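You operate a simulated robot arm through the tools that you are given. There is no shell and no other tool.

The job below is to be done with a simulated robot arm. You get a single attempt, and the scene is never put back.

## Task
Shut lidded carton 72, label it and put it in the send tray.
Fine: one label from the dispenser, square in the lid's frame, with the teal pad; put the pad back. Set down upright: teal pad.

The check looks at the end state, three seconds after you hand in, the way a careful person would. Anything else that was tipped, shoved, dropped, spilled or broken makes it a failure. A push-on lid holds only when it is set on centred and level and pressed home; a screw cap is set on level and turned clockwise until tight.

## Robot
A 7-joint arm with a two-finger parallel gripper, fixed in place. Base frame: the origin is on the floor under the middle of its stand, x ahead of it, y to its left, z up; the work surface is at about z = 0.87. Lengths are in m, angles in degrees, forces in N, time in s.
It reaches about 1.247 m from its shoulder. Its first joint turns from -132.0 to 132.0 degrees. Payload 3.91 kg.
The TCP is the grasp point between the finger pads, 0.03 m short of the fingertips. In the tool frame z runs along the fingers and y along their closing line. Largest opening 0.11 m; finger width 0.02, thickness 0.01; the body of the gripper, 0.048 by 0.112 m, starts 0.055 m behind the TCP.
Orientation is that of the tool frame in the base frame, as a unit quaternion [w, x, y, z]. With the fingers straight down and closing along the base's y, the tool's x points along the base's -x, its y along +y and its z along -z.

## Interface
- The arm moves only by the tool drive_tool. Its arguments are lists of equal length, an entry for each row: "turn": the turn, a rotation vector about the tool's x, y, z in units of 5 degrees (1.0 is 5 degrees), a list of three; "xyz": the shift along the tool's x, y, z in units of 30 mm (1.0 is 30 mm), a list of three; "jaw": the closure in counts, from 0 (fully open) to 255 (shut). In form: {"turn": [[wx, wy, wz], ...], "xyz": [[tx, ty, tz], ...], "jaw": [jaw, ...]}. A call has 1 to 20 rows; each row shifts and turns the commanded pose from where the row before left it, along the tool's axes as they then stand. A call with a number of a shift or a turn outside -1 to 1 is refused whole. A row lasts 0.2 s, in which the tool goes at most 0.05 m and 8.6 degrees; a call with a longer step from one row to the next is refused whole, and so is a gripper value outside its range. A pose out of reach is approached as far as the arm can. The call stops where the force on the tool passes 40 N (or 10 N more than at its start, if that is more) or the arm is blocked; 0.2 s more then pass. The fingers move at their own pace (about 0.108 m/s each) and stop on an object; they squeeze with about 43 N. The grip force told is the motor's: it shows also when the fingers shut on nothing. Time passes only in rows, and 0.2 s behind the last, so rows that do not move let the fingers close. It gives the time, the measured TCP pose, the force on the tool (base axes), the opening and the grip force at its end, in the units of the frame above (readings bear some noise), with the torque about the TCP (base axes, N m) and any sound that the robot's microphone picked up.
- Cameras (640 x 400 px; columns grow to the right, rows downward): "scene" is fixed at [0.2177, -0.6511, 1.4808]; the picture's right is [0.84, -0.54, 0.00], its down [-0.18, -0.29, -0.94] and it looks along [0.50, 0.79, -0.34] (base axes); focal length 358 px, centre (320, 200). "wrist" rides on the gripper at [0.072, 0.017, -0.103] in the tool frame; the picture's right is [-0.23, 0.97, 0.00], its down [-0.76, -0.18, -0.62] and it looks along [-0.61, -0.14, 0.78] (tool axes); focal length 222 px, centre (320, 200). There is no depth. A picture from a camera that has moved, and an enlarged one, comes with that camera's place and axes in the base frame and with its lens.
- grab_frame(camera): a new picture of that camera. It takes no simulated time.
- inspect(camera, box): a new picture of the part [left, top, right, bottom] of that camera's present view, enlarged. It takes no simulated time.
- finish_job(): hands the job in; it is judged then, once.

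Nothing tells you positions but the pictures and the camera data. Unless the task says otherwise, let go and move clear before handing in.

The tools are called as a command line: name --argument value ..., lists and objects as JSON in quotes. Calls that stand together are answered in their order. drive_tool: Moves the arm, as the interface text tells. Its arguments: {"type":"object","properties":{"turn":{"type":"array","items":{"type":"array","items":{"type":"number"}}},"xyz":{"type":"array","items":{"type":"array","items":{"type":"number"}}},"jaw":{"type":"array","items":{"type":"number"}}},"required":["turn","xyz","jaw"]} The other tools are called the same way: grab_frame (camera) takes a picture; inspect (camera, box) takes an enlarged picture of a part of a camera's view; finish_job () hands the job in.

At the start:

```text
clock: 0.0
ee_pos: [0.3124, 0.482, 1.2352]
ee_rot: [0.0, 0.0, 1.0, 0.0]
wrist_force: [-0.5, -1.2, -0.3]
ft_torque: [0.01, -0.03, -0.02]
finger_gap: 0.1102
gripper_force: 0.0
```

scene: 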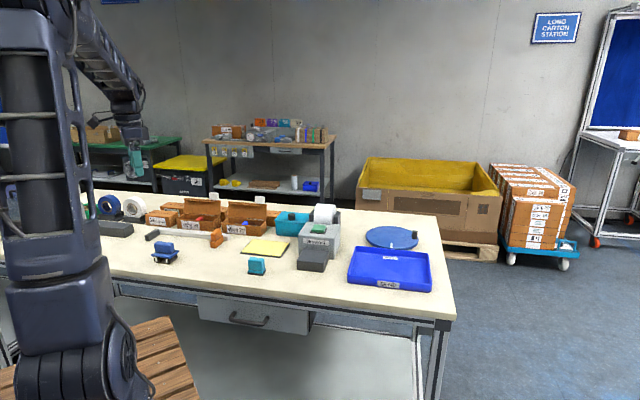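
wrist: 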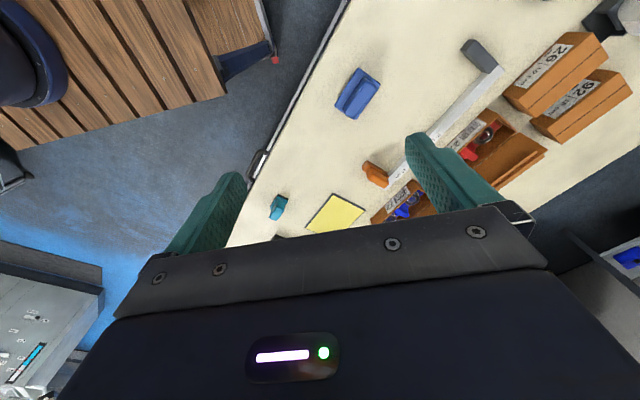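

I see a bench with several cartons (some open with contents), a label dispenser, a teal pad, a blue item and a blue send tray. First I'll look closer to identify each item.

inspect --camera "scene" --box '[80, 180, 280, 305]'

inspect --camera "scene" --box '[240, 180, 440, 305]'

inspect --camera "wrist" --box '[240, 20, 640, 270]'

```text
3.20 times, centred on (180, 242) of scene
camera zoom: at [0.2177, -0.6511, 1.4808], right [0.84, -0.54, 0.0], down [-0.18, -0.29, -0.94], along [0.5, 0.79, -0.34], focal length 1147 px, centre (768, 64)
```

zoom: 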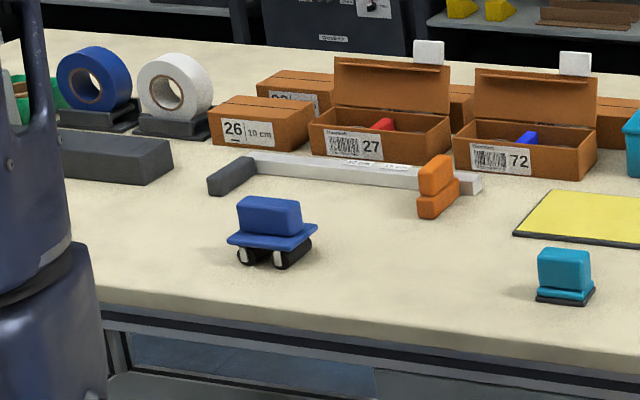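

```text
3.20 times, centred on (340, 242) of scene
camera zoom: at [0.2177, -0.6511, 1.4808], right [0.84, -0.54, 0.0], down [-0.18, -0.29, -0.94], along [0.5, 0.79, -0.34], focal length 1147 px, centre (256, 64)
```

zoom: 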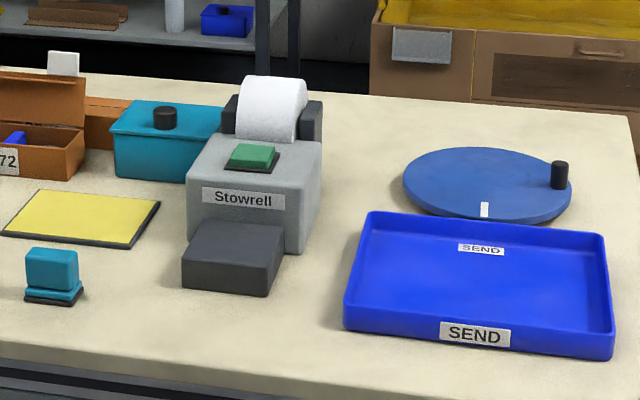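

```text
1.60 times, centred on (440, 145) of wrist
camera zoom: at [0.2398, 0.4993, 1.3386], right [0.23, 0.97, 0.0], down [0.76, -0.18, 0.62], along [0.61, -0.14, -0.78], focal length 355 px, centre (128, 288)
```

zoom: 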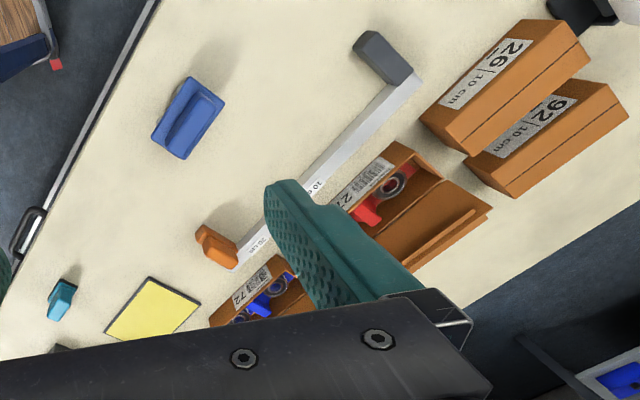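

The bench runs at about 45° to the base axes. Carton 72 stands open with its lid hinged at the back, near (0.68, 0.64). I'll turn the tool to line up with the bench and look at it from above.

drive_tool --turn '[[0, 0, -1], [0, 0, -1], [0, 0, -1], [0, 0, -1], [0, 0, -1], [0, 0, -1], [0, 0, -1], [0, 0, -1], [0, 0, -1], [0, 0, 0], [0, 0, 0], [0, 0, 0], [0, 0, 0], [0, 0, 0], [0, 0, 0]]' --xyz '[[0, 0, 0], [0, 0, 0], [0, 0, 0], [0, 0, 0], [0, 0, 0], [0, 0, 0], [0, 0, 0], [0, 0, 0], [0, 0, 0], [-0.222, -0.945, 0], [-0.222, -0.945, 0], [-0.222, -0.945, 0], [-0.222, -0.945, 0], [-0.222, -0.945, 0], [-0.222, -0.945, 0]]' --jaw '[0, 0, 0, 0, 0, 0, 0, 0, 0, 0, 0, 0, 0, 0, 0]'

grab_frame --camera "wrist"

grab_frame --camera "scene"

```text
clock: 3.2
ee_pos: [0.4607, 0.3906, 1.2354]
ee_rot: [0.0, -0.384, 0.923, 0.0]
wrist_force: [-1.2, -0.1, -0.4]
ft_torque: [-0.02, -0.04, 0.0]
finger_gap: 0.1097
gripper_force: 0.1
```

```text
taken
camera wrist: at [0.3971, 0.3515, 1.3393], right [-0.53, 0.85, 0.0], down [0.66, 0.41, 0.62], along [0.53, 0.33, -0.78], focal length 222 px, centre (320, 200)
```

wrist: 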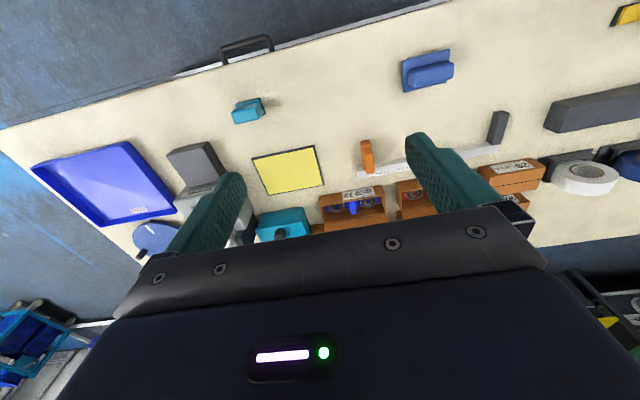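

```text
taken
```

scene: 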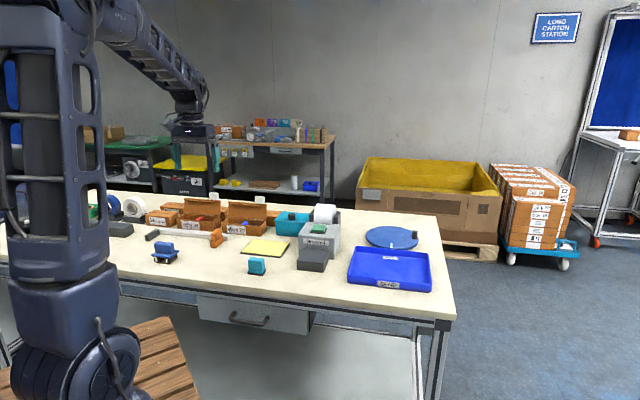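

inspect --camera "wrist" --box '[220, 80, 420, 240]'

inspect --camera "wrist" --box '[20, 80, 260, 270]'

inspect --camera "scene" --box '[210, 185, 310, 247]'

inspect --camera "scene" --box '[270, 195, 370, 280]'

inspect --camera "scene" --box '[220, 235, 320, 297]'

```text
2.50 times, centred on (320, 160) of wrist
camera zoom: at [0.3971, 0.3515, 1.3393], right [-0.53, 0.85, 0.0], down [0.66, 0.41, 0.62], along [0.53, 0.33, -0.78], focal length 555 px, centre (320, 300)
```

zoom: 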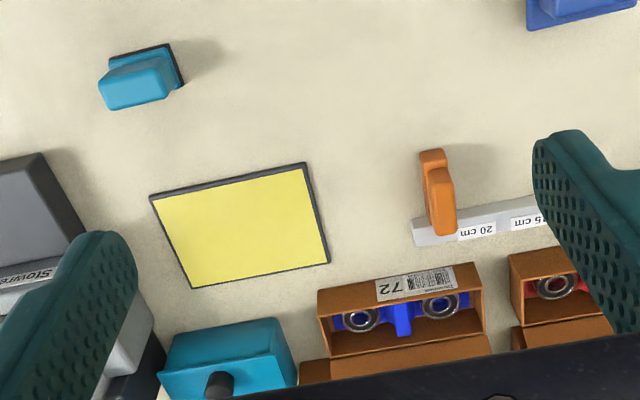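

```text
2.11 times, centred on (140, 175) of wrist
camera zoom: at [0.3971, 0.3515, 1.3393], right [-0.53, 0.85, 0.0], down [0.66, 0.41, 0.62], along [0.53, 0.33, -0.78], focal length 468 px, centre (699, 253)
```

zoom: 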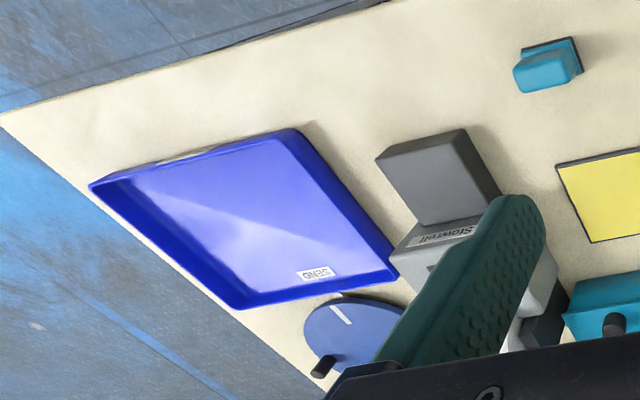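

```text
6.40 times, centred on (260, 216) of scene
camera zoom: at [0.2177, -0.6511, 1.4808], right [0.84, -0.54, 0.0], down [-0.18, -0.29, -0.94], along [0.5, 0.79, -0.34], focal length 2293 px, centre (704, 98)
```

zoom: 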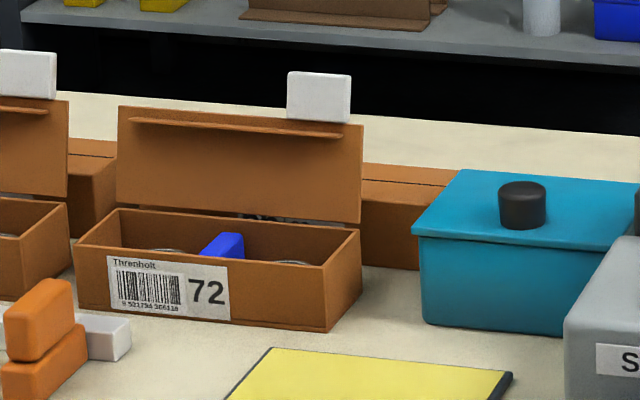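

```text
4.71 times, centred on (320, 238) of scene
camera zoom: at [0.2177, -0.6511, 1.4808], right [0.84, -0.54, 0.0], down [-0.18, -0.29, -0.94], along [0.5, 0.79, -0.34], focal length 1686 px, centre (320, 24)
```

zoom: 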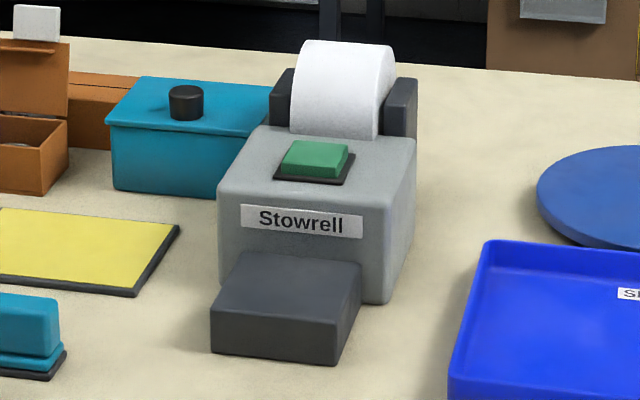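

```text
6.40 times, centred on (270, 266) of scene
camera zoom: at [0.2177, -0.6511, 1.4808], right [0.84, -0.54, 0.0], down [-0.18, -0.29, -0.94], along [0.5, 0.79, -0.34], focal length 2293 px, centre (640, -222)
```

zoom: 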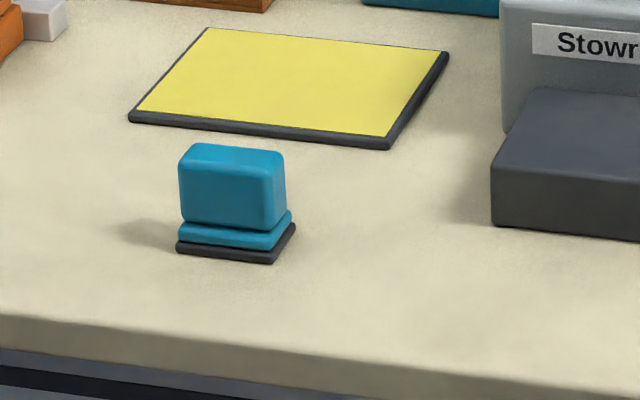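

drive_tool --turn '[[0, 0, 0], [0, 0, 0], [0, 0, 0], [0, 0, 0], [0, 0, 0], [0, 0, 0], [0, 0, 0], [0, 0, 0], [0, 0, 0]]' --xyz '[[-0.95, 0, 0.24], [-0.95, 0, 0.24], [-0.95, 0, 0.24], [-0.95, 0, 0.24], [-0.95, 0, 0.24], [-0.95, 0, 0.24], [-0.95, 0, 0.24], [-0.95, 0, 0.24], [-0.95, 0, 0.24]]' --jaw '[0, 0, 0, 0, 0, 0, 0, 0, 0]'

grab_frame --camera "wrist"

inspect --camera "wrist" --box '[220, 60, 420, 240]'

```text
clock: 5.2
ee_pos: [0.641, 0.5751, 1.172]
ee_rot: [-0.001, -0.383, 0.924, 0.001]
wrist_force: [0.0, -1.2, 0.7]
ft_torque: [0.0, -0.02, 0.04]
finger_gap: 0.1099
gripper_force: 0.2
```

```text
taken
camera wrist: at [0.5777, 0.535, 1.2745], right [-0.53, 0.85, 0.0], down [0.66, 0.41, 0.62], along [0.53, 0.33, -0.78], focal length 222 px, centre (320, 200)
```

wrist: 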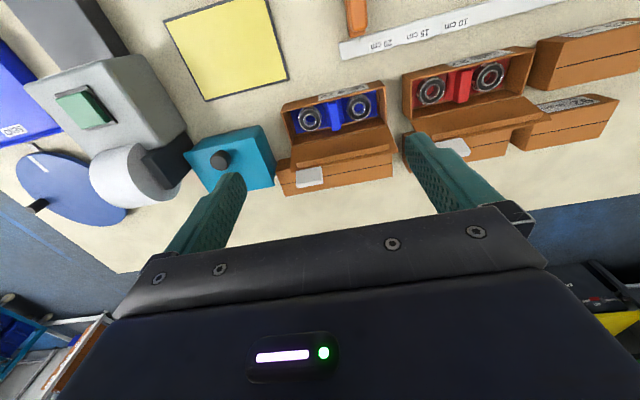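

```text
2.22 times, centred on (320, 150) of wrist
camera zoom: at [0.5777, 0.535, 1.2745], right [-0.53, 0.85, 0.0], down [0.66, 0.41, 0.62], along [0.53, 0.33, -0.78], focal length 494 px, centre (320, 311)
```

zoom: 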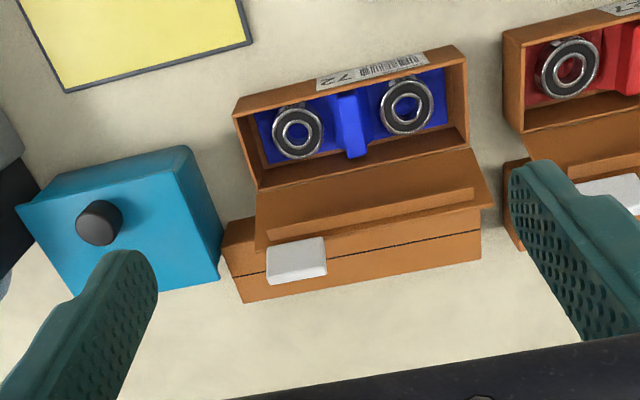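

inspect --camera "wrist" --box '[270, 75, 400, 200]'

inspect --camera "wrist" --box '[20, 30, 200, 215]'

inspect --camera "scene" --box '[215, 190, 275, 240]'

```text
3.20 times, centred on (335, 138) of wrist
camera zoom: at [0.5777, 0.535, 1.2745], right [-0.53, 0.85, 0.0], down [0.66, 0.41, 0.62], along [0.53, 0.33, -0.78], focal length 711 px, centre (272, 400)
```

zoom: 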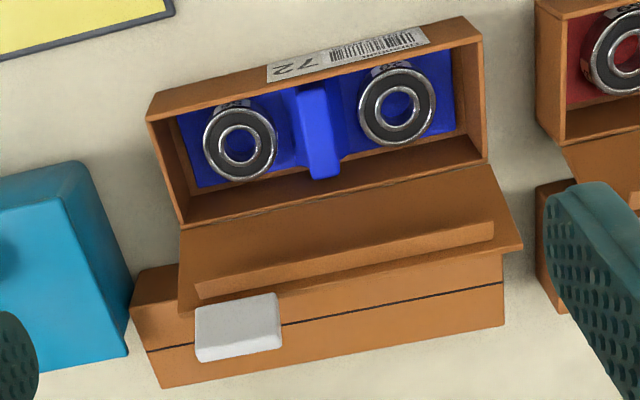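

```text
2.16 times, centred on (110, 122) of wrist
camera zoom: at [0.5777, 0.535, 1.2745], right [-0.53, 0.85, 0.0], down [0.66, 0.41, 0.62], along [0.53, 0.33, -0.78], focal length 480 px, centre (774, 368)
```

zoom: 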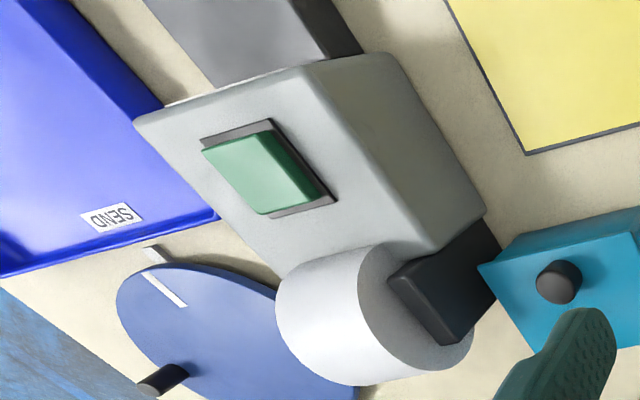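

```text
8.00 times, centred on (245, 215) of scene
camera zoom: at [0.2177, -0.6511, 1.4808], right [0.84, -0.54, 0.0], down [-0.18, -0.29, -0.94], along [0.5, 0.79, -0.34], focal length 2867 px, centre (920, 80)
```

zoom: 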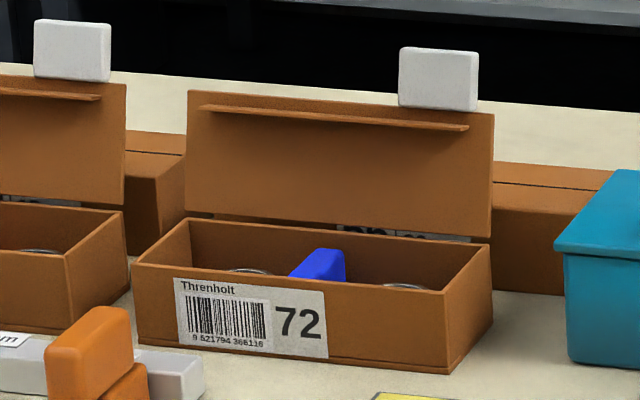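

Carton 72's front is at about t≈0.875 along the bench depth and its lid leans back about 20°, with roughly a 4 cm gap to the carton behind. I'll shut the fingers, go down behind the lid above the rear carton's top, and check before I push it forward.

drive_tool --turn '[[0, 0, 0], [0, 0, 0], [0, 0, 0], [0, 0, 0], [0, 0, 0], [0, 0, 0], [0, 0, 0], [0, 0, 0], [0, 0, 0], [0, 0, 0], [0, 0, 0]]' --xyz '[[-0.933, 0.084, 0], [-0.933, 0.084, 0], [-0.933, 0.084, 0], [-0.933, 0.084, 0], [-0.933, 0.084, 0], [0, 0, 0.95], [0, 0, 0.95], [0, 0, 0.95], [0, 0, 0.95], [0, 0, 0.95], [0, 0, 0.95]]' --jaw '[255, 255, 255, 255, 255, 255, 255, 255, 255, 255, 255]'

grab_frame --camera "wrist"

inspect --camera "scene" --box '[200, 165, 300, 240]'

```text
clock: 7.6
ee_pos: [0.7318, 0.6791, 1.0008]
ee_rot: [0.0, -0.382, 0.924, 0.0]
wrist_force: [0.5, 0.5, 0.8]
ft_torque: [0.02, -0.02, 0.0]
finger_gap: 0.0
gripper_force: 38.1
```

```text
taken
camera wrist: at [0.6697, 0.6414, 1.1044], right [-0.53, 0.85, 0.0], down [0.66, 0.41, 0.62], along [0.53, 0.33, -0.78], focal length 222 px, centre (320, 200)
```

wrist: 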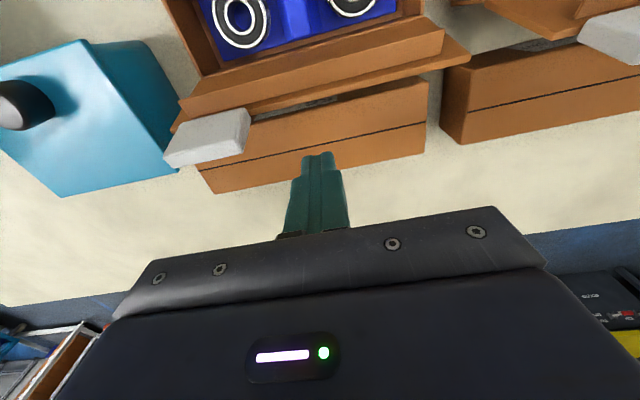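

```text
5.33 times, centred on (250, 202) of scene
camera zoom: at [0.2177, -0.6511, 1.4808], right [0.84, -0.54, 0.0], down [-0.18, -0.29, -0.94], along [0.5, 0.79, -0.34], focal length 1911 px, centre (693, 187)
```

zoom: 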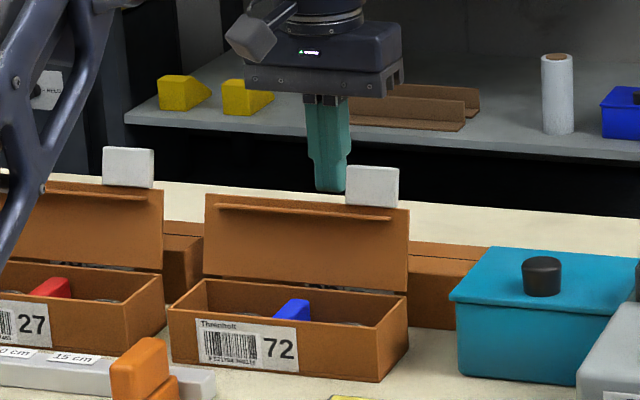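

drive_tool --turn '[[0, 0, 0], [0, 0, 0], [0, 0, 0], [0, 0, 0], [0, 0, 0]]' --xyz '[[0, 0, 0.6], [0.733, 0, 0], [0.467, 0, 0], [0.4, 0, -0.2], [0.4, 0, -0.03]]' --jaw '[255, 255, 255, 255, 255]'

grab_frame --camera "wrist"

inspect --camera "scene" --box '[200, 165, 300, 240]'

```text
clock: 8.8
ee_pos: [0.6901, 0.638, 0.9876]
ee_rot: [0.0, -0.384, 0.923, 0.0]
wrist_force: [-0.5, -1.1, -0.7]
ft_torque: [0.01, 0.02, -0.02]
finger_gap: 0.0001
gripper_force: 38.2
```

```text
taken
camera wrist: at [0.6264, 0.5984, 1.0912], right [-0.53, 0.85, 0.0], down [0.66, 0.41, 0.62], along [0.53, 0.33, -0.78], focal length 222 px, centre (320, 200)
```

wrist: 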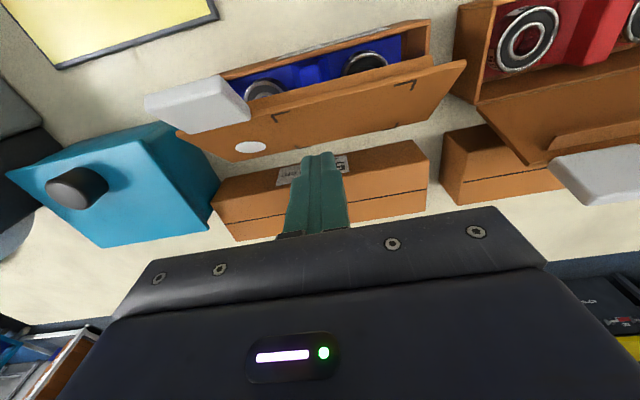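

```text
5.33 times, centred on (250, 202) of scene
camera zoom: at [0.2177, -0.6511, 1.4808], right [0.84, -0.54, 0.0], down [-0.18, -0.29, -0.94], along [0.5, 0.79, -0.34], focal length 1911 px, centre (693, 187)
```

zoom: 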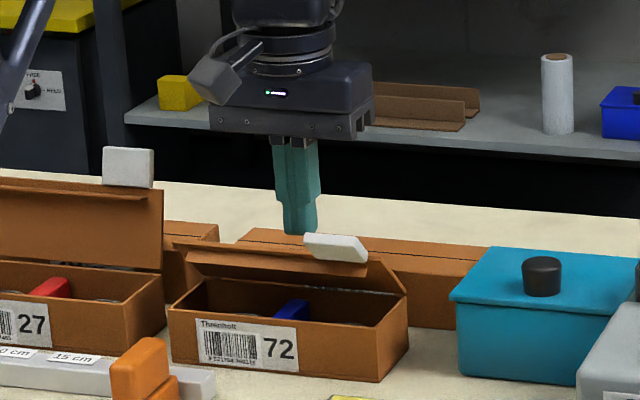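

drive_tool --turn '[[0, 0, 0], [0, 0, 0], [0, 0, 0], [0, 0, 0]]' --xyz '[[0.6, 0, 0.187], [0.333, 0, 0.383], [0.15, 0, 0.367], [0.117, 0, 0.2]]' --jaw '[255, 255, 255, 255]'

grab_frame --camera "wrist"

inspect --camera "scene" --box '[200, 165, 300, 240]'

```text
clock: 9.8
ee_pos: [0.6633, 0.6123, 0.9543]
ee_rot: [0.0, -0.382, 0.924, 0.0]
wrist_force: [-0.5, -0.5, -1.0]
ft_torque: [0.03, 0.01, 0.02]
finger_gap: 0.0
gripper_force: 37.6
```

```text
taken
camera wrist: at [0.6006, 0.5738, 1.0572], right [-0.53, 0.85, 0.0], down [0.66, 0.41, 0.62], along [0.53, 0.33, -0.78], focal length 222 px, centre (320, 200)
```

wrist: 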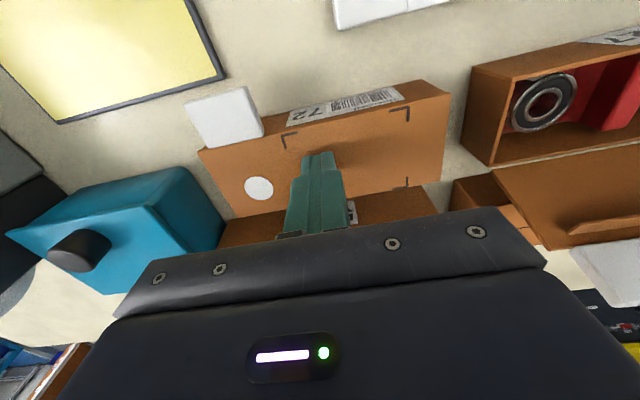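

```text
5.33 times, centred on (250, 202) of scene
camera zoom: at [0.2177, -0.6511, 1.4808], right [0.84, -0.54, 0.0], down [-0.18, -0.29, -0.94], along [0.5, 0.79, -0.34], focal length 1911 px, centre (693, 187)
```

zoom: 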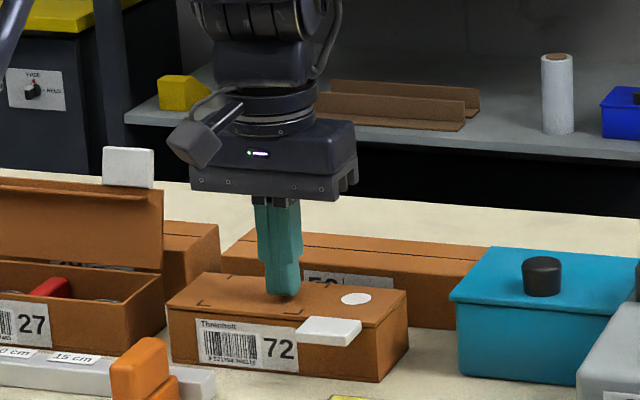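

inspect --camera "scene" --box '[220, 205, 285, 240]'

inspect --camera "wrist" --box '[170, 60, 470, 240]'

```text
9.85 times, centred on (252, 222) of scene
camera zoom: at [0.2177, -0.6511, 1.4808], right [0.84, -0.54, 0.0], down [-0.18, -0.29, -0.94], along [0.5, 0.79, -0.34], focal length 3528 px, centre (985, -22)
```

zoom: 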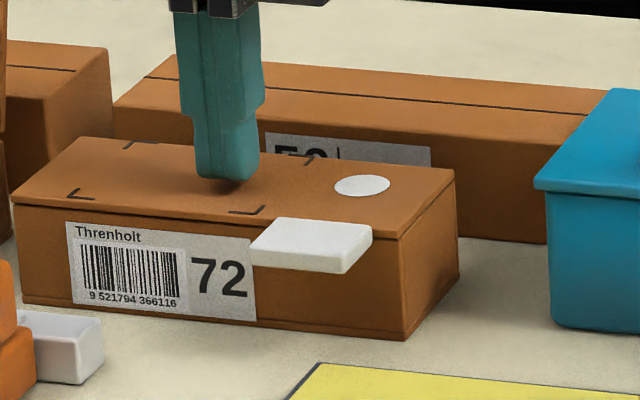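

```text
2.13 times, centred on (320, 150) of wrist
camera zoom: at [0.6006, 0.5738, 1.0572], right [-0.53, 0.85, 0.0], down [0.66, 0.41, 0.62], along [0.53, 0.33, -0.78], focal length 474 px, centre (320, 307)
```

zoom: 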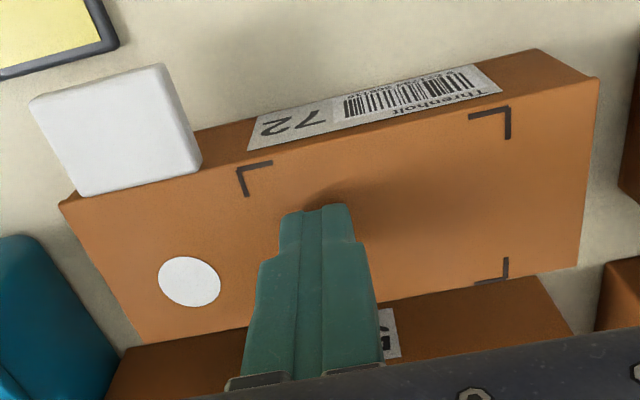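

drive_tool --turn '[[0, 0, 0], [0, 0, 0], [0, 0, 0], [0, 0, 0]]' --xyz '[[0, 0, -0.2], [0.45, 0, 0], [0, 0, 0.2], [0, 0, 0.1]]' --jaw '[255, 255, 255, 255]'

inspect --camera "scene" --box '[220, 205, 285, 240]'

```text
clock: 10.8
ee_pos: [0.6541, 0.6029, 0.9508]
ee_rot: [0.0, -0.384, 0.923, 0.0]
wrist_force: [0.3, 0.6, 0.0]
ft_torque: [-0.03, 0.02, 0.0]
finger_gap: 0.0
gripper_force: 37.6
```

```text
9.85 times, centred on (252, 222) of scene
camera zoom: at [0.2177, -0.6511, 1.4808], right [0.84, -0.54, 0.0], down [-0.18, -0.29, -0.94], along [0.5, 0.79, -0.34], focal length 3528 px, centre (985, -22)
```

zoom: 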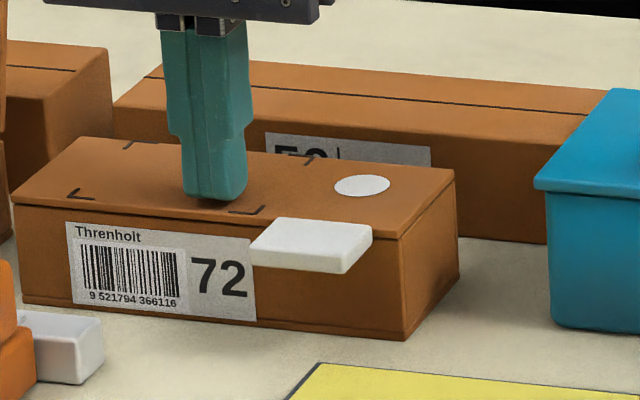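

drive_tool --turn '[[0, 0, 0], [0, 0, 0]]' --xyz '[[0, 0, 0.07], [0, 0, 0.07]]' --jaw '[255, 255]'

```text
clock: 11.4
ee_pos: [0.6542, 0.6027, 0.9483]
ee_rot: [0.001, -0.384, 0.923, 0.0]
wrist_force: [-2.3, -2.4, 10.5]
ft_torque: [-0.01, 0.02, 0.03]
finger_gap: 0.0001
gripper_force: 38.0
```

drive_tool --turn '[[0, 0, 0], [0, 0, 0]]' --xyz '[[0, 0, 0.06], [0, 0, 0.06]]' --jaw '[255, 255]'

inspect --camera "scene" --box '[220, 205, 285, 240]'

```text
clock: 12.0
ee_pos: [0.6556, 0.6024, 0.9474]
ee_rot: [0.003, -0.384, 0.923, 0.001]
wrist_force: [-3.8, -2.0, 39.0]
ft_torque: [0.15, -0.11, 0.05]
finger_gap: 0.0
gripper_force: 37.6
```

```text
9.85 times, centred on (252, 222) of scene
camera zoom: at [0.2177, -0.6511, 1.4808], right [0.84, -0.54, 0.0], down [-0.18, -0.29, -0.94], along [0.5, 0.79, -0.34], focal length 3528 px, centre (985, -22)
```

zoom: 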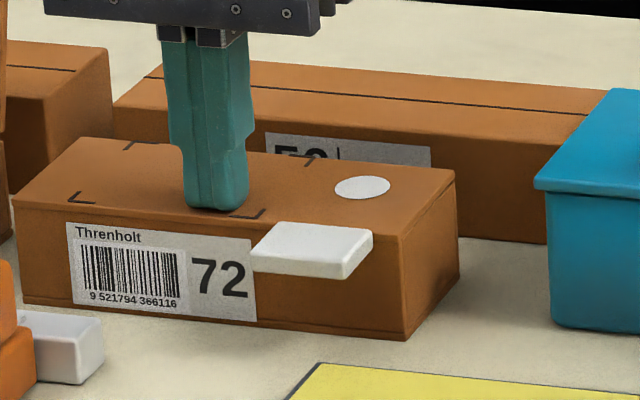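

drive_tool --turn '[[0, 0, 0], [0, 0, 0], [0, 0, 0], [0, 0, 0]]' --xyz '[[0, 0, -0.6], [0, 0, -1], [0, 0, -1], [0, 0, -1]]' --jaw '[255, 255, 255, 255]'

inspect --camera "scene" --box '[220, 205, 285, 240]'

grab_frame --camera "wrist"

```text
clock: 13.0
ee_pos: [0.6549, 0.6019, 1.0503]
ee_rot: [0.0, -0.382, 0.924, -0.001]
wrist_force: [0.4, 0.7, -0.3]
ft_torque: [0.01, 0.0, -0.02]
finger_gap: 0.0
gripper_force: 37.2
```

```text
9.85 times, centred on (252, 222) of scene
camera zoom: at [0.2177, -0.6511, 1.4808], right [0.84, -0.54, 0.0], down [-0.18, -0.29, -0.94], along [0.5, 0.79, -0.34], focal length 3528 px, centre (985, -22)
```

zoom: 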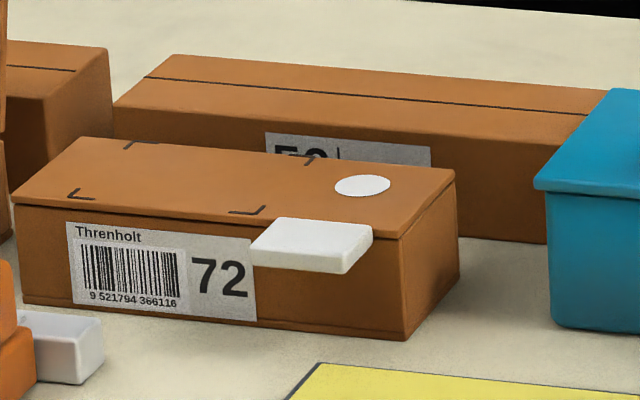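

```text
taken
camera wrist: at [0.5914, 0.5629, 1.1529], right [-0.53, 0.85, 0.0], down [0.66, 0.41, 0.62], along [0.53, 0.33, -0.78], focal length 222 px, centre (320, 200)
```

wrist: 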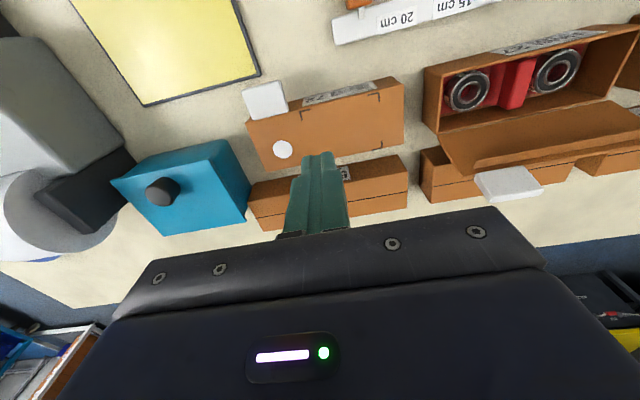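

inspect --camera "scene" --box '[220, 218, 255, 240]'

inspect --camera "scene" --box '[240, 218, 275, 240]'

inspect --camera "wrist" --box '[230, 65, 420, 185]'

```text
16.00 times, centred on (238, 229) of scene
camera zoom: at [0.2177, -0.6511, 1.4808], right [0.84, -0.54, 0.0], down [-0.18, -0.29, -0.94], along [0.5, 0.79, -0.34], focal length 5733 px, centre (1640, -264)
```

zoom: 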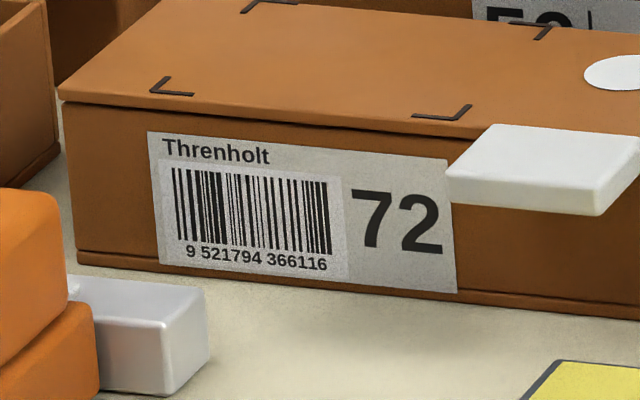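

```text
16.00 times, centred on (258, 229) of scene
camera zoom: at [0.2177, -0.6511, 1.4808], right [0.84, -0.54, 0.0], down [-0.18, -0.29, -0.94], along [0.5, 0.79, -0.34], focal length 5733 px, centre (1320, -264)
```

zoom: 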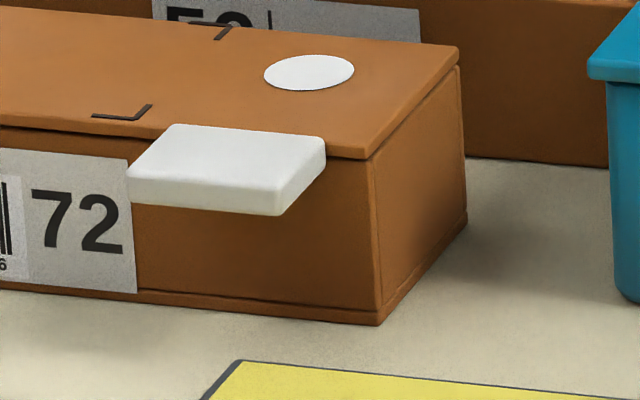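

```text
3.33 times, centred on (325, 125) of wrist
camera zoom: at [0.5914, 0.5629, 1.1529], right [-0.53, 0.85, 0.0], down [0.66, 0.41, 0.62], along [0.53, 0.33, -0.78], focal length 740 px, centre (303, 450)
```

zoom: 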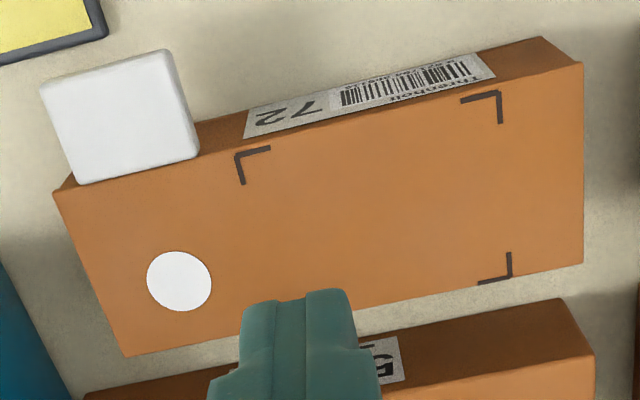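

The lid is down and flush: carton 72 shows its four frame corner marks, with the dot outside the frame. Next I'll look at the label dispenser and teal pad from above.

drive_tool --turn '[[0, 0, 0], [0, 0, 0], [0, 0, 0], [0, 0, 0], [0, 0, 0], [0, 0, 0], [0, 0, 0], [0, 0, 0], [0, 0, 0], [0, 0, 0], [0, 0, 0], [0, 0, 0], [0, 0, 0], [0, 0, 0], [0, 0, 0]]' --xyz '[[0, 0, -0.833], [0, 0, -0.833], [0, 0, -0.833], [0, 0, -0.833], [0.572, -0.917, 0], [0.572, -0.917, 0], [0.572, -0.917, 0], [0.572, -0.917, 0], [0.572, -0.917, 0], [0.572, -0.917, 0], [0.572, -0.917, 0], [0.572, -0.917, 0], [0.572, -0.917, 0], [0.572, -0.917, 0], [0.572, -0.917, 0]]' --jaw '[255, 255, 255, 255, 255, 255, 255, 255, 255, 255, 255, 255, 255, 255, 255]'

grab_frame --camera "wrist"

inspect --camera "wrist" --box '[180, 0, 480, 210]'

inspect --camera "scene" --box '[220, 205, 285, 240]'

```text
clock: 16.2
ee_pos: [0.7333, 0.2544, 1.1514]
ee_rot: [0.0, -0.383, 0.924, 0.0]
wrist_force: [-0.2, 0.4, 0.0]
ft_torque: [-0.02, -0.02, -0.02]
finger_gap: 0.0
gripper_force: 37.6
```

```text
taken
camera wrist: at [0.6709, 0.2159, 1.2548], right [-0.53, 0.85, 0.0], down [0.66, 0.41, 0.62], along [0.53, 0.33, -0.78], focal length 222 px, centre (320, 200)
```

wrist: 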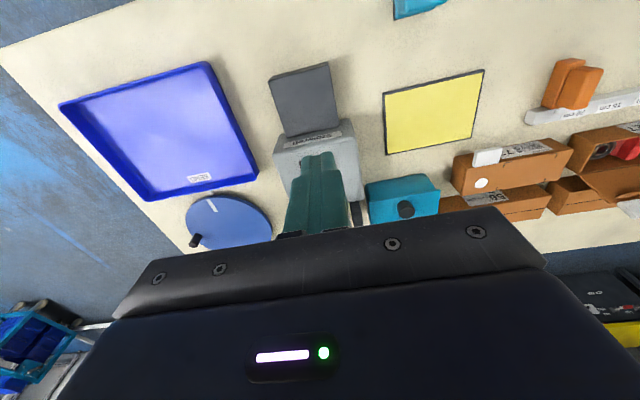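

```text
1.90 times, centred on (330, 105) of wrist
camera zoom: at [0.6709, 0.2159, 1.2548], right [-0.53, 0.85, 0.0], down [0.66, 0.41, 0.62], along [0.53, 0.33, -0.78], focal length 423 px, centre (301, 381)
```

zoom: 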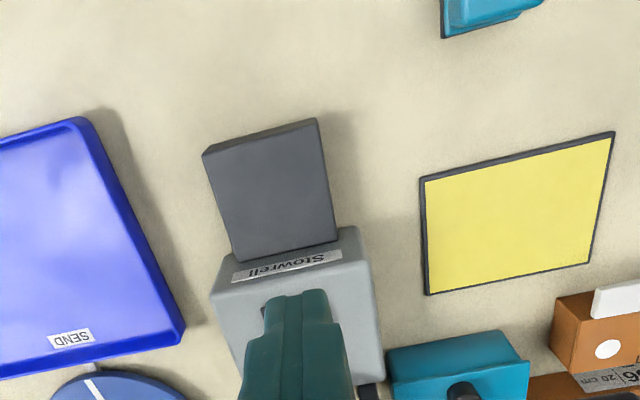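

```text
9.85 times, centred on (252, 222) of scene
camera zoom: at [0.2177, -0.6511, 1.4808], right [0.84, -0.54, 0.0], down [-0.18, -0.29, -0.94], along [0.5, 0.79, -0.34], focal length 3528 px, centre (985, -22)
```

zoom: 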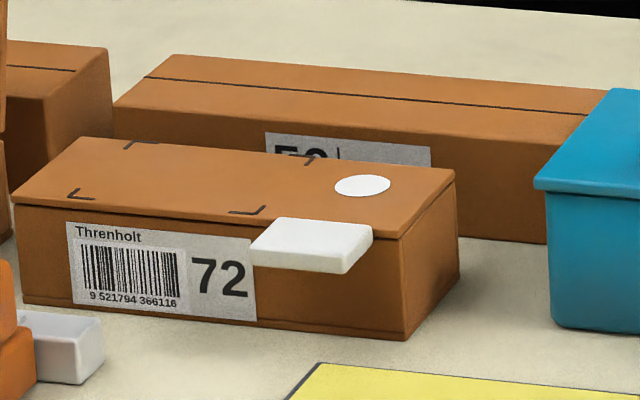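

drive_tool --turn '[[0, 0, 0], [0, 0, 0], [0, 0, 0], [0, 0, 0], [0, 0, 0], [0, 0, 0], [0, 0, 0], [0, 0, 0], [0, 0, 0]]' --xyz '[[-0.847, -0.195, 0], [-0.847, -0.195, 0], [-0.847, -0.195, 0], [-0.847, -0.195, 0], [0, 0, 0.93], [0, 0, 0.93], [0, 0, 0.93], [0, 0, 0.93], [0, 0, 0.93]]' --jaw '[255, 255, 255, 255, 255, 255, 255, 255, 255]'

grab_frame --camera "wrist"

inspect --camera "scene" --box '[285, 195, 360, 275]'

```text
clock: 18.2
ee_pos: [0.8228, 0.309, 1.0117]
ee_rot: [0.0, -0.382, 0.924, 0.0]
wrist_force: [-0.3, -0.2, 1.3]
ft_torque: [0.01, -0.04, 0.01]
finger_gap: 0.0
gripper_force: 37.5
```

```text
taken
camera wrist: at [0.7599, 0.2708, 1.1146], right [-0.53, 0.85, 0.0], down [0.66, 0.41, 0.62], along [0.53, 0.33, -0.78], focal length 222 px, centre (320, 200)
```

wrist: 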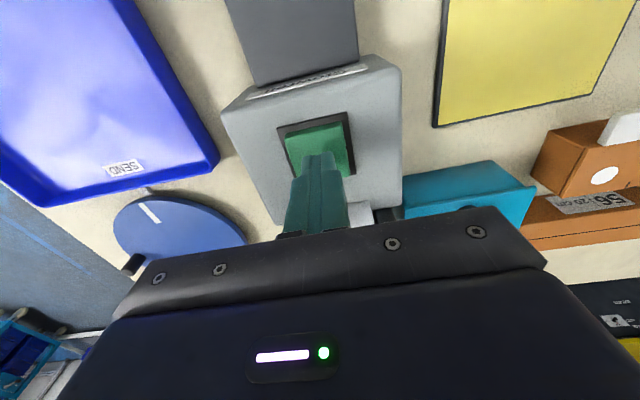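

```text
5.00 times, centred on (322, 235) of scene
camera zoom: at [0.2177, -0.6511, 1.4808], right [0.84, -0.54, 0.0], down [-0.18, -0.29, -0.94], along [0.5, 0.79, -0.34], focal length 1792 px, centre (308, 25)
```

zoom: 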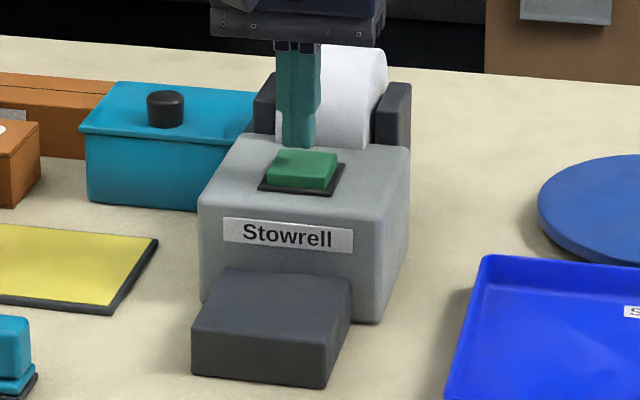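

drive_tool --turn '[[0, 0, 0], [0, 0, 0]]' --xyz '[[0, 0, 0.5], [0, 0, 0.15]]' --jaw '[255, 255]'

inspect --camera "scene" --box '[285, 195, 360, 275]'

```text
clock: 18.8
ee_pos: [0.8239, 0.3095, 0.9921]
ee_rot: [0.0, -0.382, 0.924, 0.0]
wrist_force: [-0.2, -1.1, 3.2]
ft_torque: [-0.08, -0.02, 0.0]
finger_gap: 0.0001
gripper_force: 37.7
heard: click
```

```text
5.00 times, centred on (322, 235) of scene
camera zoom: at [0.2177, -0.6511, 1.4808], right [0.84, -0.54, 0.0], down [-0.18, -0.29, -0.94], along [0.5, 0.79, -0.34], focal length 1792 px, centre (308, 25)
```

zoom: 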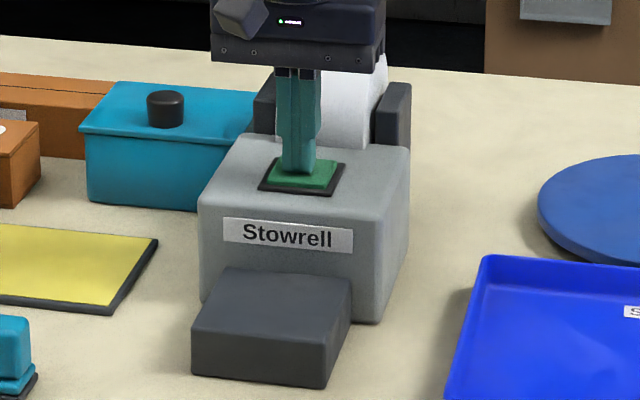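

A click was heard, so the button has been pressed once. I'm lifting straight up now to see whether a label comes out.

drive_tool --turn '[[0, 0, 0], [0, 0, 0], [0, 0, 0], [0, 0, 0], [0, 0, 0]]' --xyz '[[0, 0, -0.8], [0, 0, -1], [0, 0, -1], [0, 0, -1], [0, 0, -1]]' --jaw '[255, 255, 255, 255, 255]'

inspect --camera "scene" --box '[285, 195, 360, 275]'

grab_frame --camera "wrist"

```text
clock: 20.0
ee_pos: [0.8237, 0.3112, 1.1347]
ee_rot: [0.0, -0.382, 0.924, -0.001]
wrist_force: [0.6, 0.5, 0.8]
ft_torque: [0.0, 0.02, -0.01]
finger_gap: 0.0003
gripper_force: 37.2
```

```text
5.00 times, centred on (322, 235) of scene
camera zoom: at [0.2177, -0.6511, 1.4808], right [0.84, -0.54, 0.0], down [-0.18, -0.29, -0.94], along [0.5, 0.79, -0.34], focal length 1792 px, centre (308, 25)
```

zoom: 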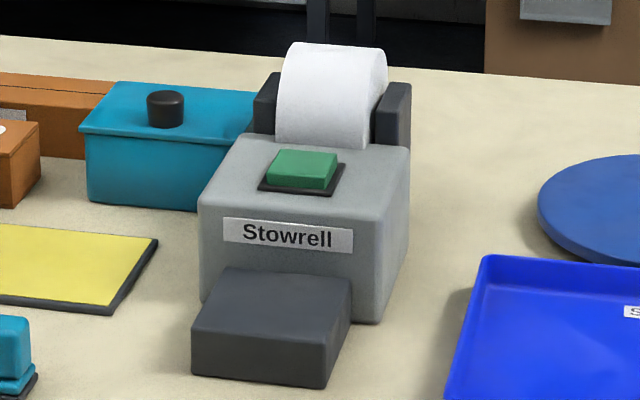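

```text
taken
camera wrist: at [0.7609, 0.2721, 1.239], right [-0.53, 0.85, 0.0], down [0.66, 0.41, 0.62], along [0.53, 0.33, -0.78], focal length 222 px, centre (320, 200)
```

wrist: 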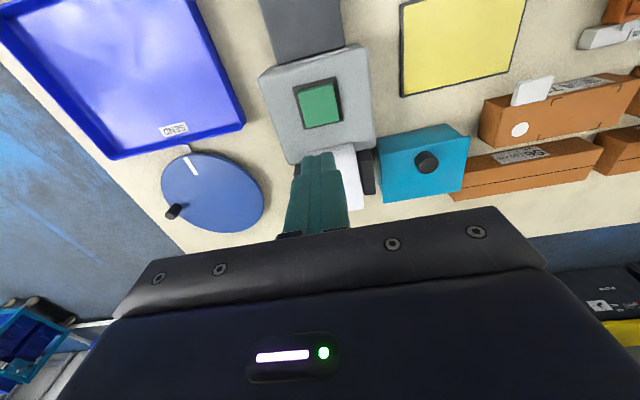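

drive_tool --turn '[[0, 0, 0], [0, 0, 0], [0, 0, 0], [0, 0, 0], [0, 0, 0], [0, 0, 0], [0, 0, 0]]' --xyz '[[0.964, 0.726, 0], [0.964, 0.726, 0], [0.964, 0.726, 0], [0.964, 0.726, 0], [0.964, 0.726, 0], [0.964, 0.726, 0], [0.964, 0.726, 0]]' --jaw '[255, 255, 255, 200, 100, 0, 0]'

grab_frame --camera "wrist"

inspect --camera "scene" --box '[285, 195, 360, 275]'

```text
clock: 21.6
ee_pos: [0.5732, 0.2758, 1.1349]
ee_rot: [-0.001, -0.383, 0.924, 0.001]
wrist_force: [0.4, -0.2, 0.7]
ft_torque: [0.0, 0.01, 0.0]
finger_gap: 0.11
gripper_force: 0.1
```

```text
taken
camera wrist: at [0.5105, 0.2364, 1.2383], right [-0.53, 0.85, 0.0], down [0.66, 0.41, 0.62], along [0.53, 0.33, -0.78], focal length 222 px, centre (320, 200)
```

wrist: 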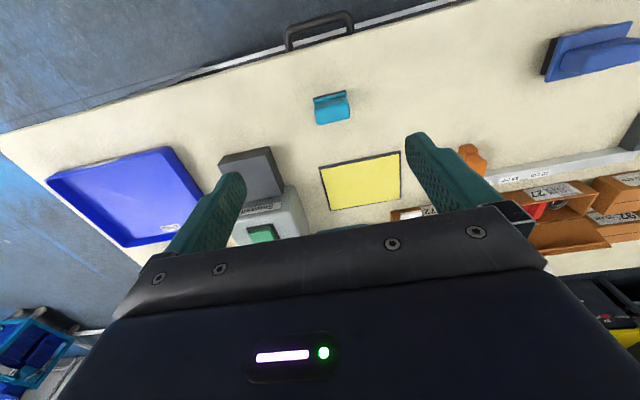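

```text
5.00 times, centred on (322, 235) of scene
camera zoom: at [0.2177, -0.6511, 1.4808], right [0.84, -0.54, 0.0], down [-0.18, -0.29, -0.94], along [0.5, 0.79, -0.34], focal length 1792 px, centre (308, 25)
```

zoom: 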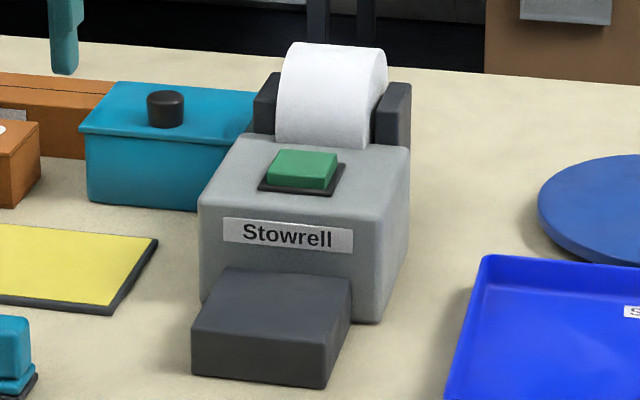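

inspect --camera "wrist" --box '[210, 130, 310, 250]'

inspect --camera "scene" --box '[290, 220, 350, 275]'

inspect --camera "wrist" --box '[290, 70, 420, 220]'

```text
3.33 times, centred on (260, 190) of wrist
camera zoom: at [0.5105, 0.2364, 1.2383], right [-0.53, 0.85, 0.0], down [0.66, 0.41, 0.62], along [0.53, 0.33, -0.78], focal length 740 px, centre (520, 233)
```

zoom: 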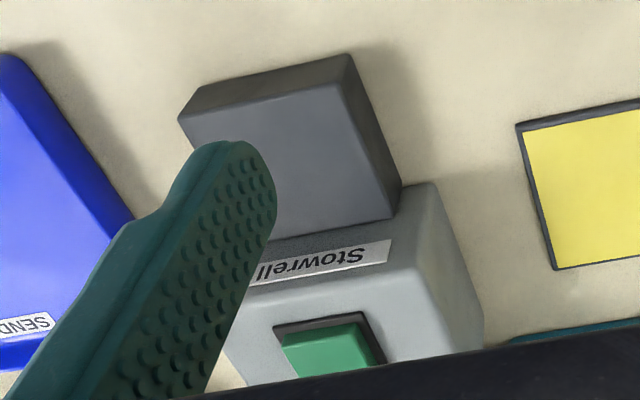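

```text
7.27 times, centred on (320, 248) of scene
camera zoom: at [0.2177, -0.6511, 1.4808], right [0.84, -0.54, 0.0], down [-0.18, -0.29, -0.94], along [0.5, 0.79, -0.34], focal length 2606 px, centre (320, -146)
```

zoom: 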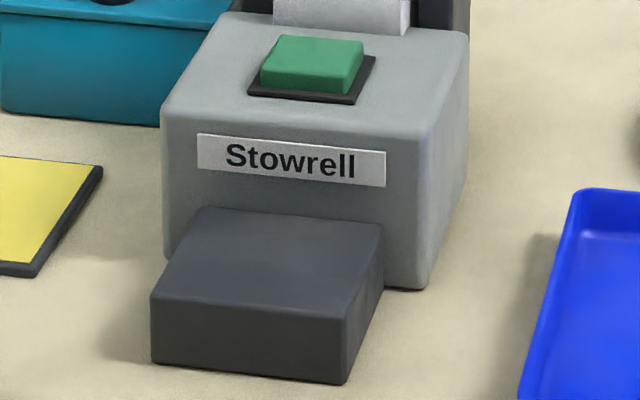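

```text
2.67 times, centred on (355, 145) of wrist
camera zoom: at [0.5105, 0.2364, 1.2383], right [-0.53, 0.85, 0.0], down [0.66, 0.41, 0.62], along [0.53, 0.33, -0.78], focal length 592 px, centre (227, 347)
```

zoom: 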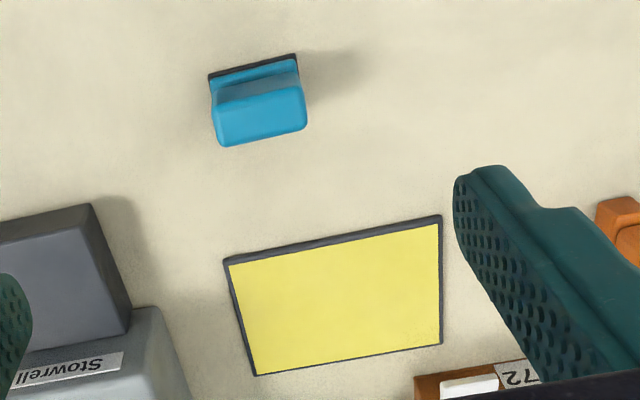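

drive_tool --turn '[[0, 0, 0], [0, 0, 0], [0, 0, 0], [0, 0, 0], [0, 0, 0], [0, 0, 0]]' --xyz '[[-0.556, 0, 0.944], [-0.556, 0, 0.944], [-0.556, 0, 0.944], [0, 0, 0], [0, 0, 0], [0, 0, 0]]' --jaw '[0, 0, 0, 0, 0, 0]'

grab_frame --camera "wrist"

inspect --camera "wrist" --box '[280, 0, 400, 120]'

inspect --camera "scene" --box '[230, 195, 350, 280]'

```text
clock: 23.0
ee_pos: [0.6094, 0.3101, 1.0511]
ee_rot: [0.001, -0.384, 0.923, 0.001]
wrist_force: [-0.3, -1.3, -0.3]
ft_torque: [0.03, 0.01, 0.02]
finger_gap: 0.11
gripper_force: 0.0
```

```text
taken
camera wrist: at [0.545, 0.2704, 1.154], right [-0.53, 0.85, 0.0], down [0.66, 0.41, 0.62], along [0.53, 0.33, -0.78], focal length 222 px, centre (320, 200)
```

wrist: 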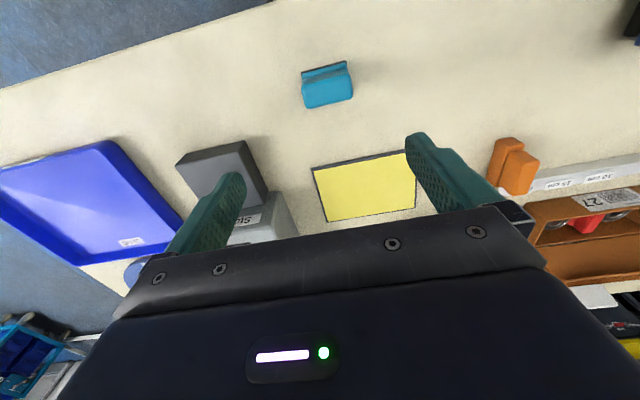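

```text
3.33 times, centred on (340, 60) of wrist
camera zoom: at [0.545, 0.2704, 1.154], right [-0.53, 0.85, 0.0], down [0.66, 0.41, 0.62], along [0.53, 0.33, -0.78], focal length 740 px, centre (253, 667)
```

zoom: 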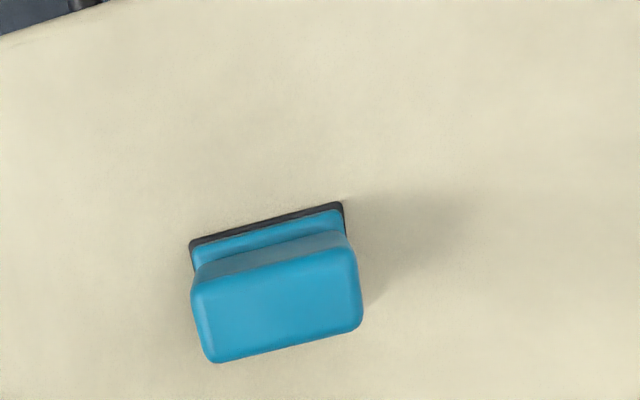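

```text
4.71 times, centred on (290, 238) of scene
camera zoom: at [0.2177, -0.6511, 1.4808], right [0.84, -0.54, 0.0], down [-0.18, -0.29, -0.94], along [0.5, 0.79, -0.34], focal length 1686 px, centre (461, 24)
```

zoom: 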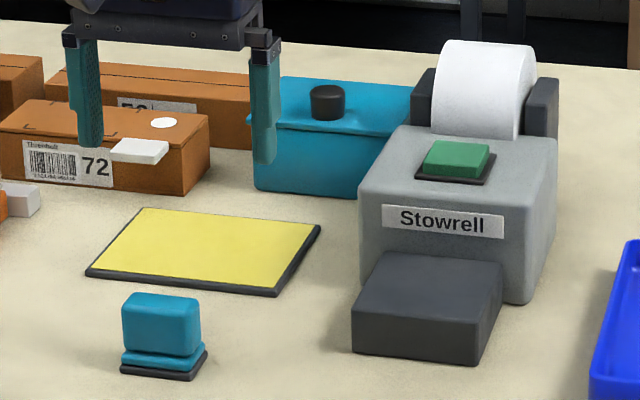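

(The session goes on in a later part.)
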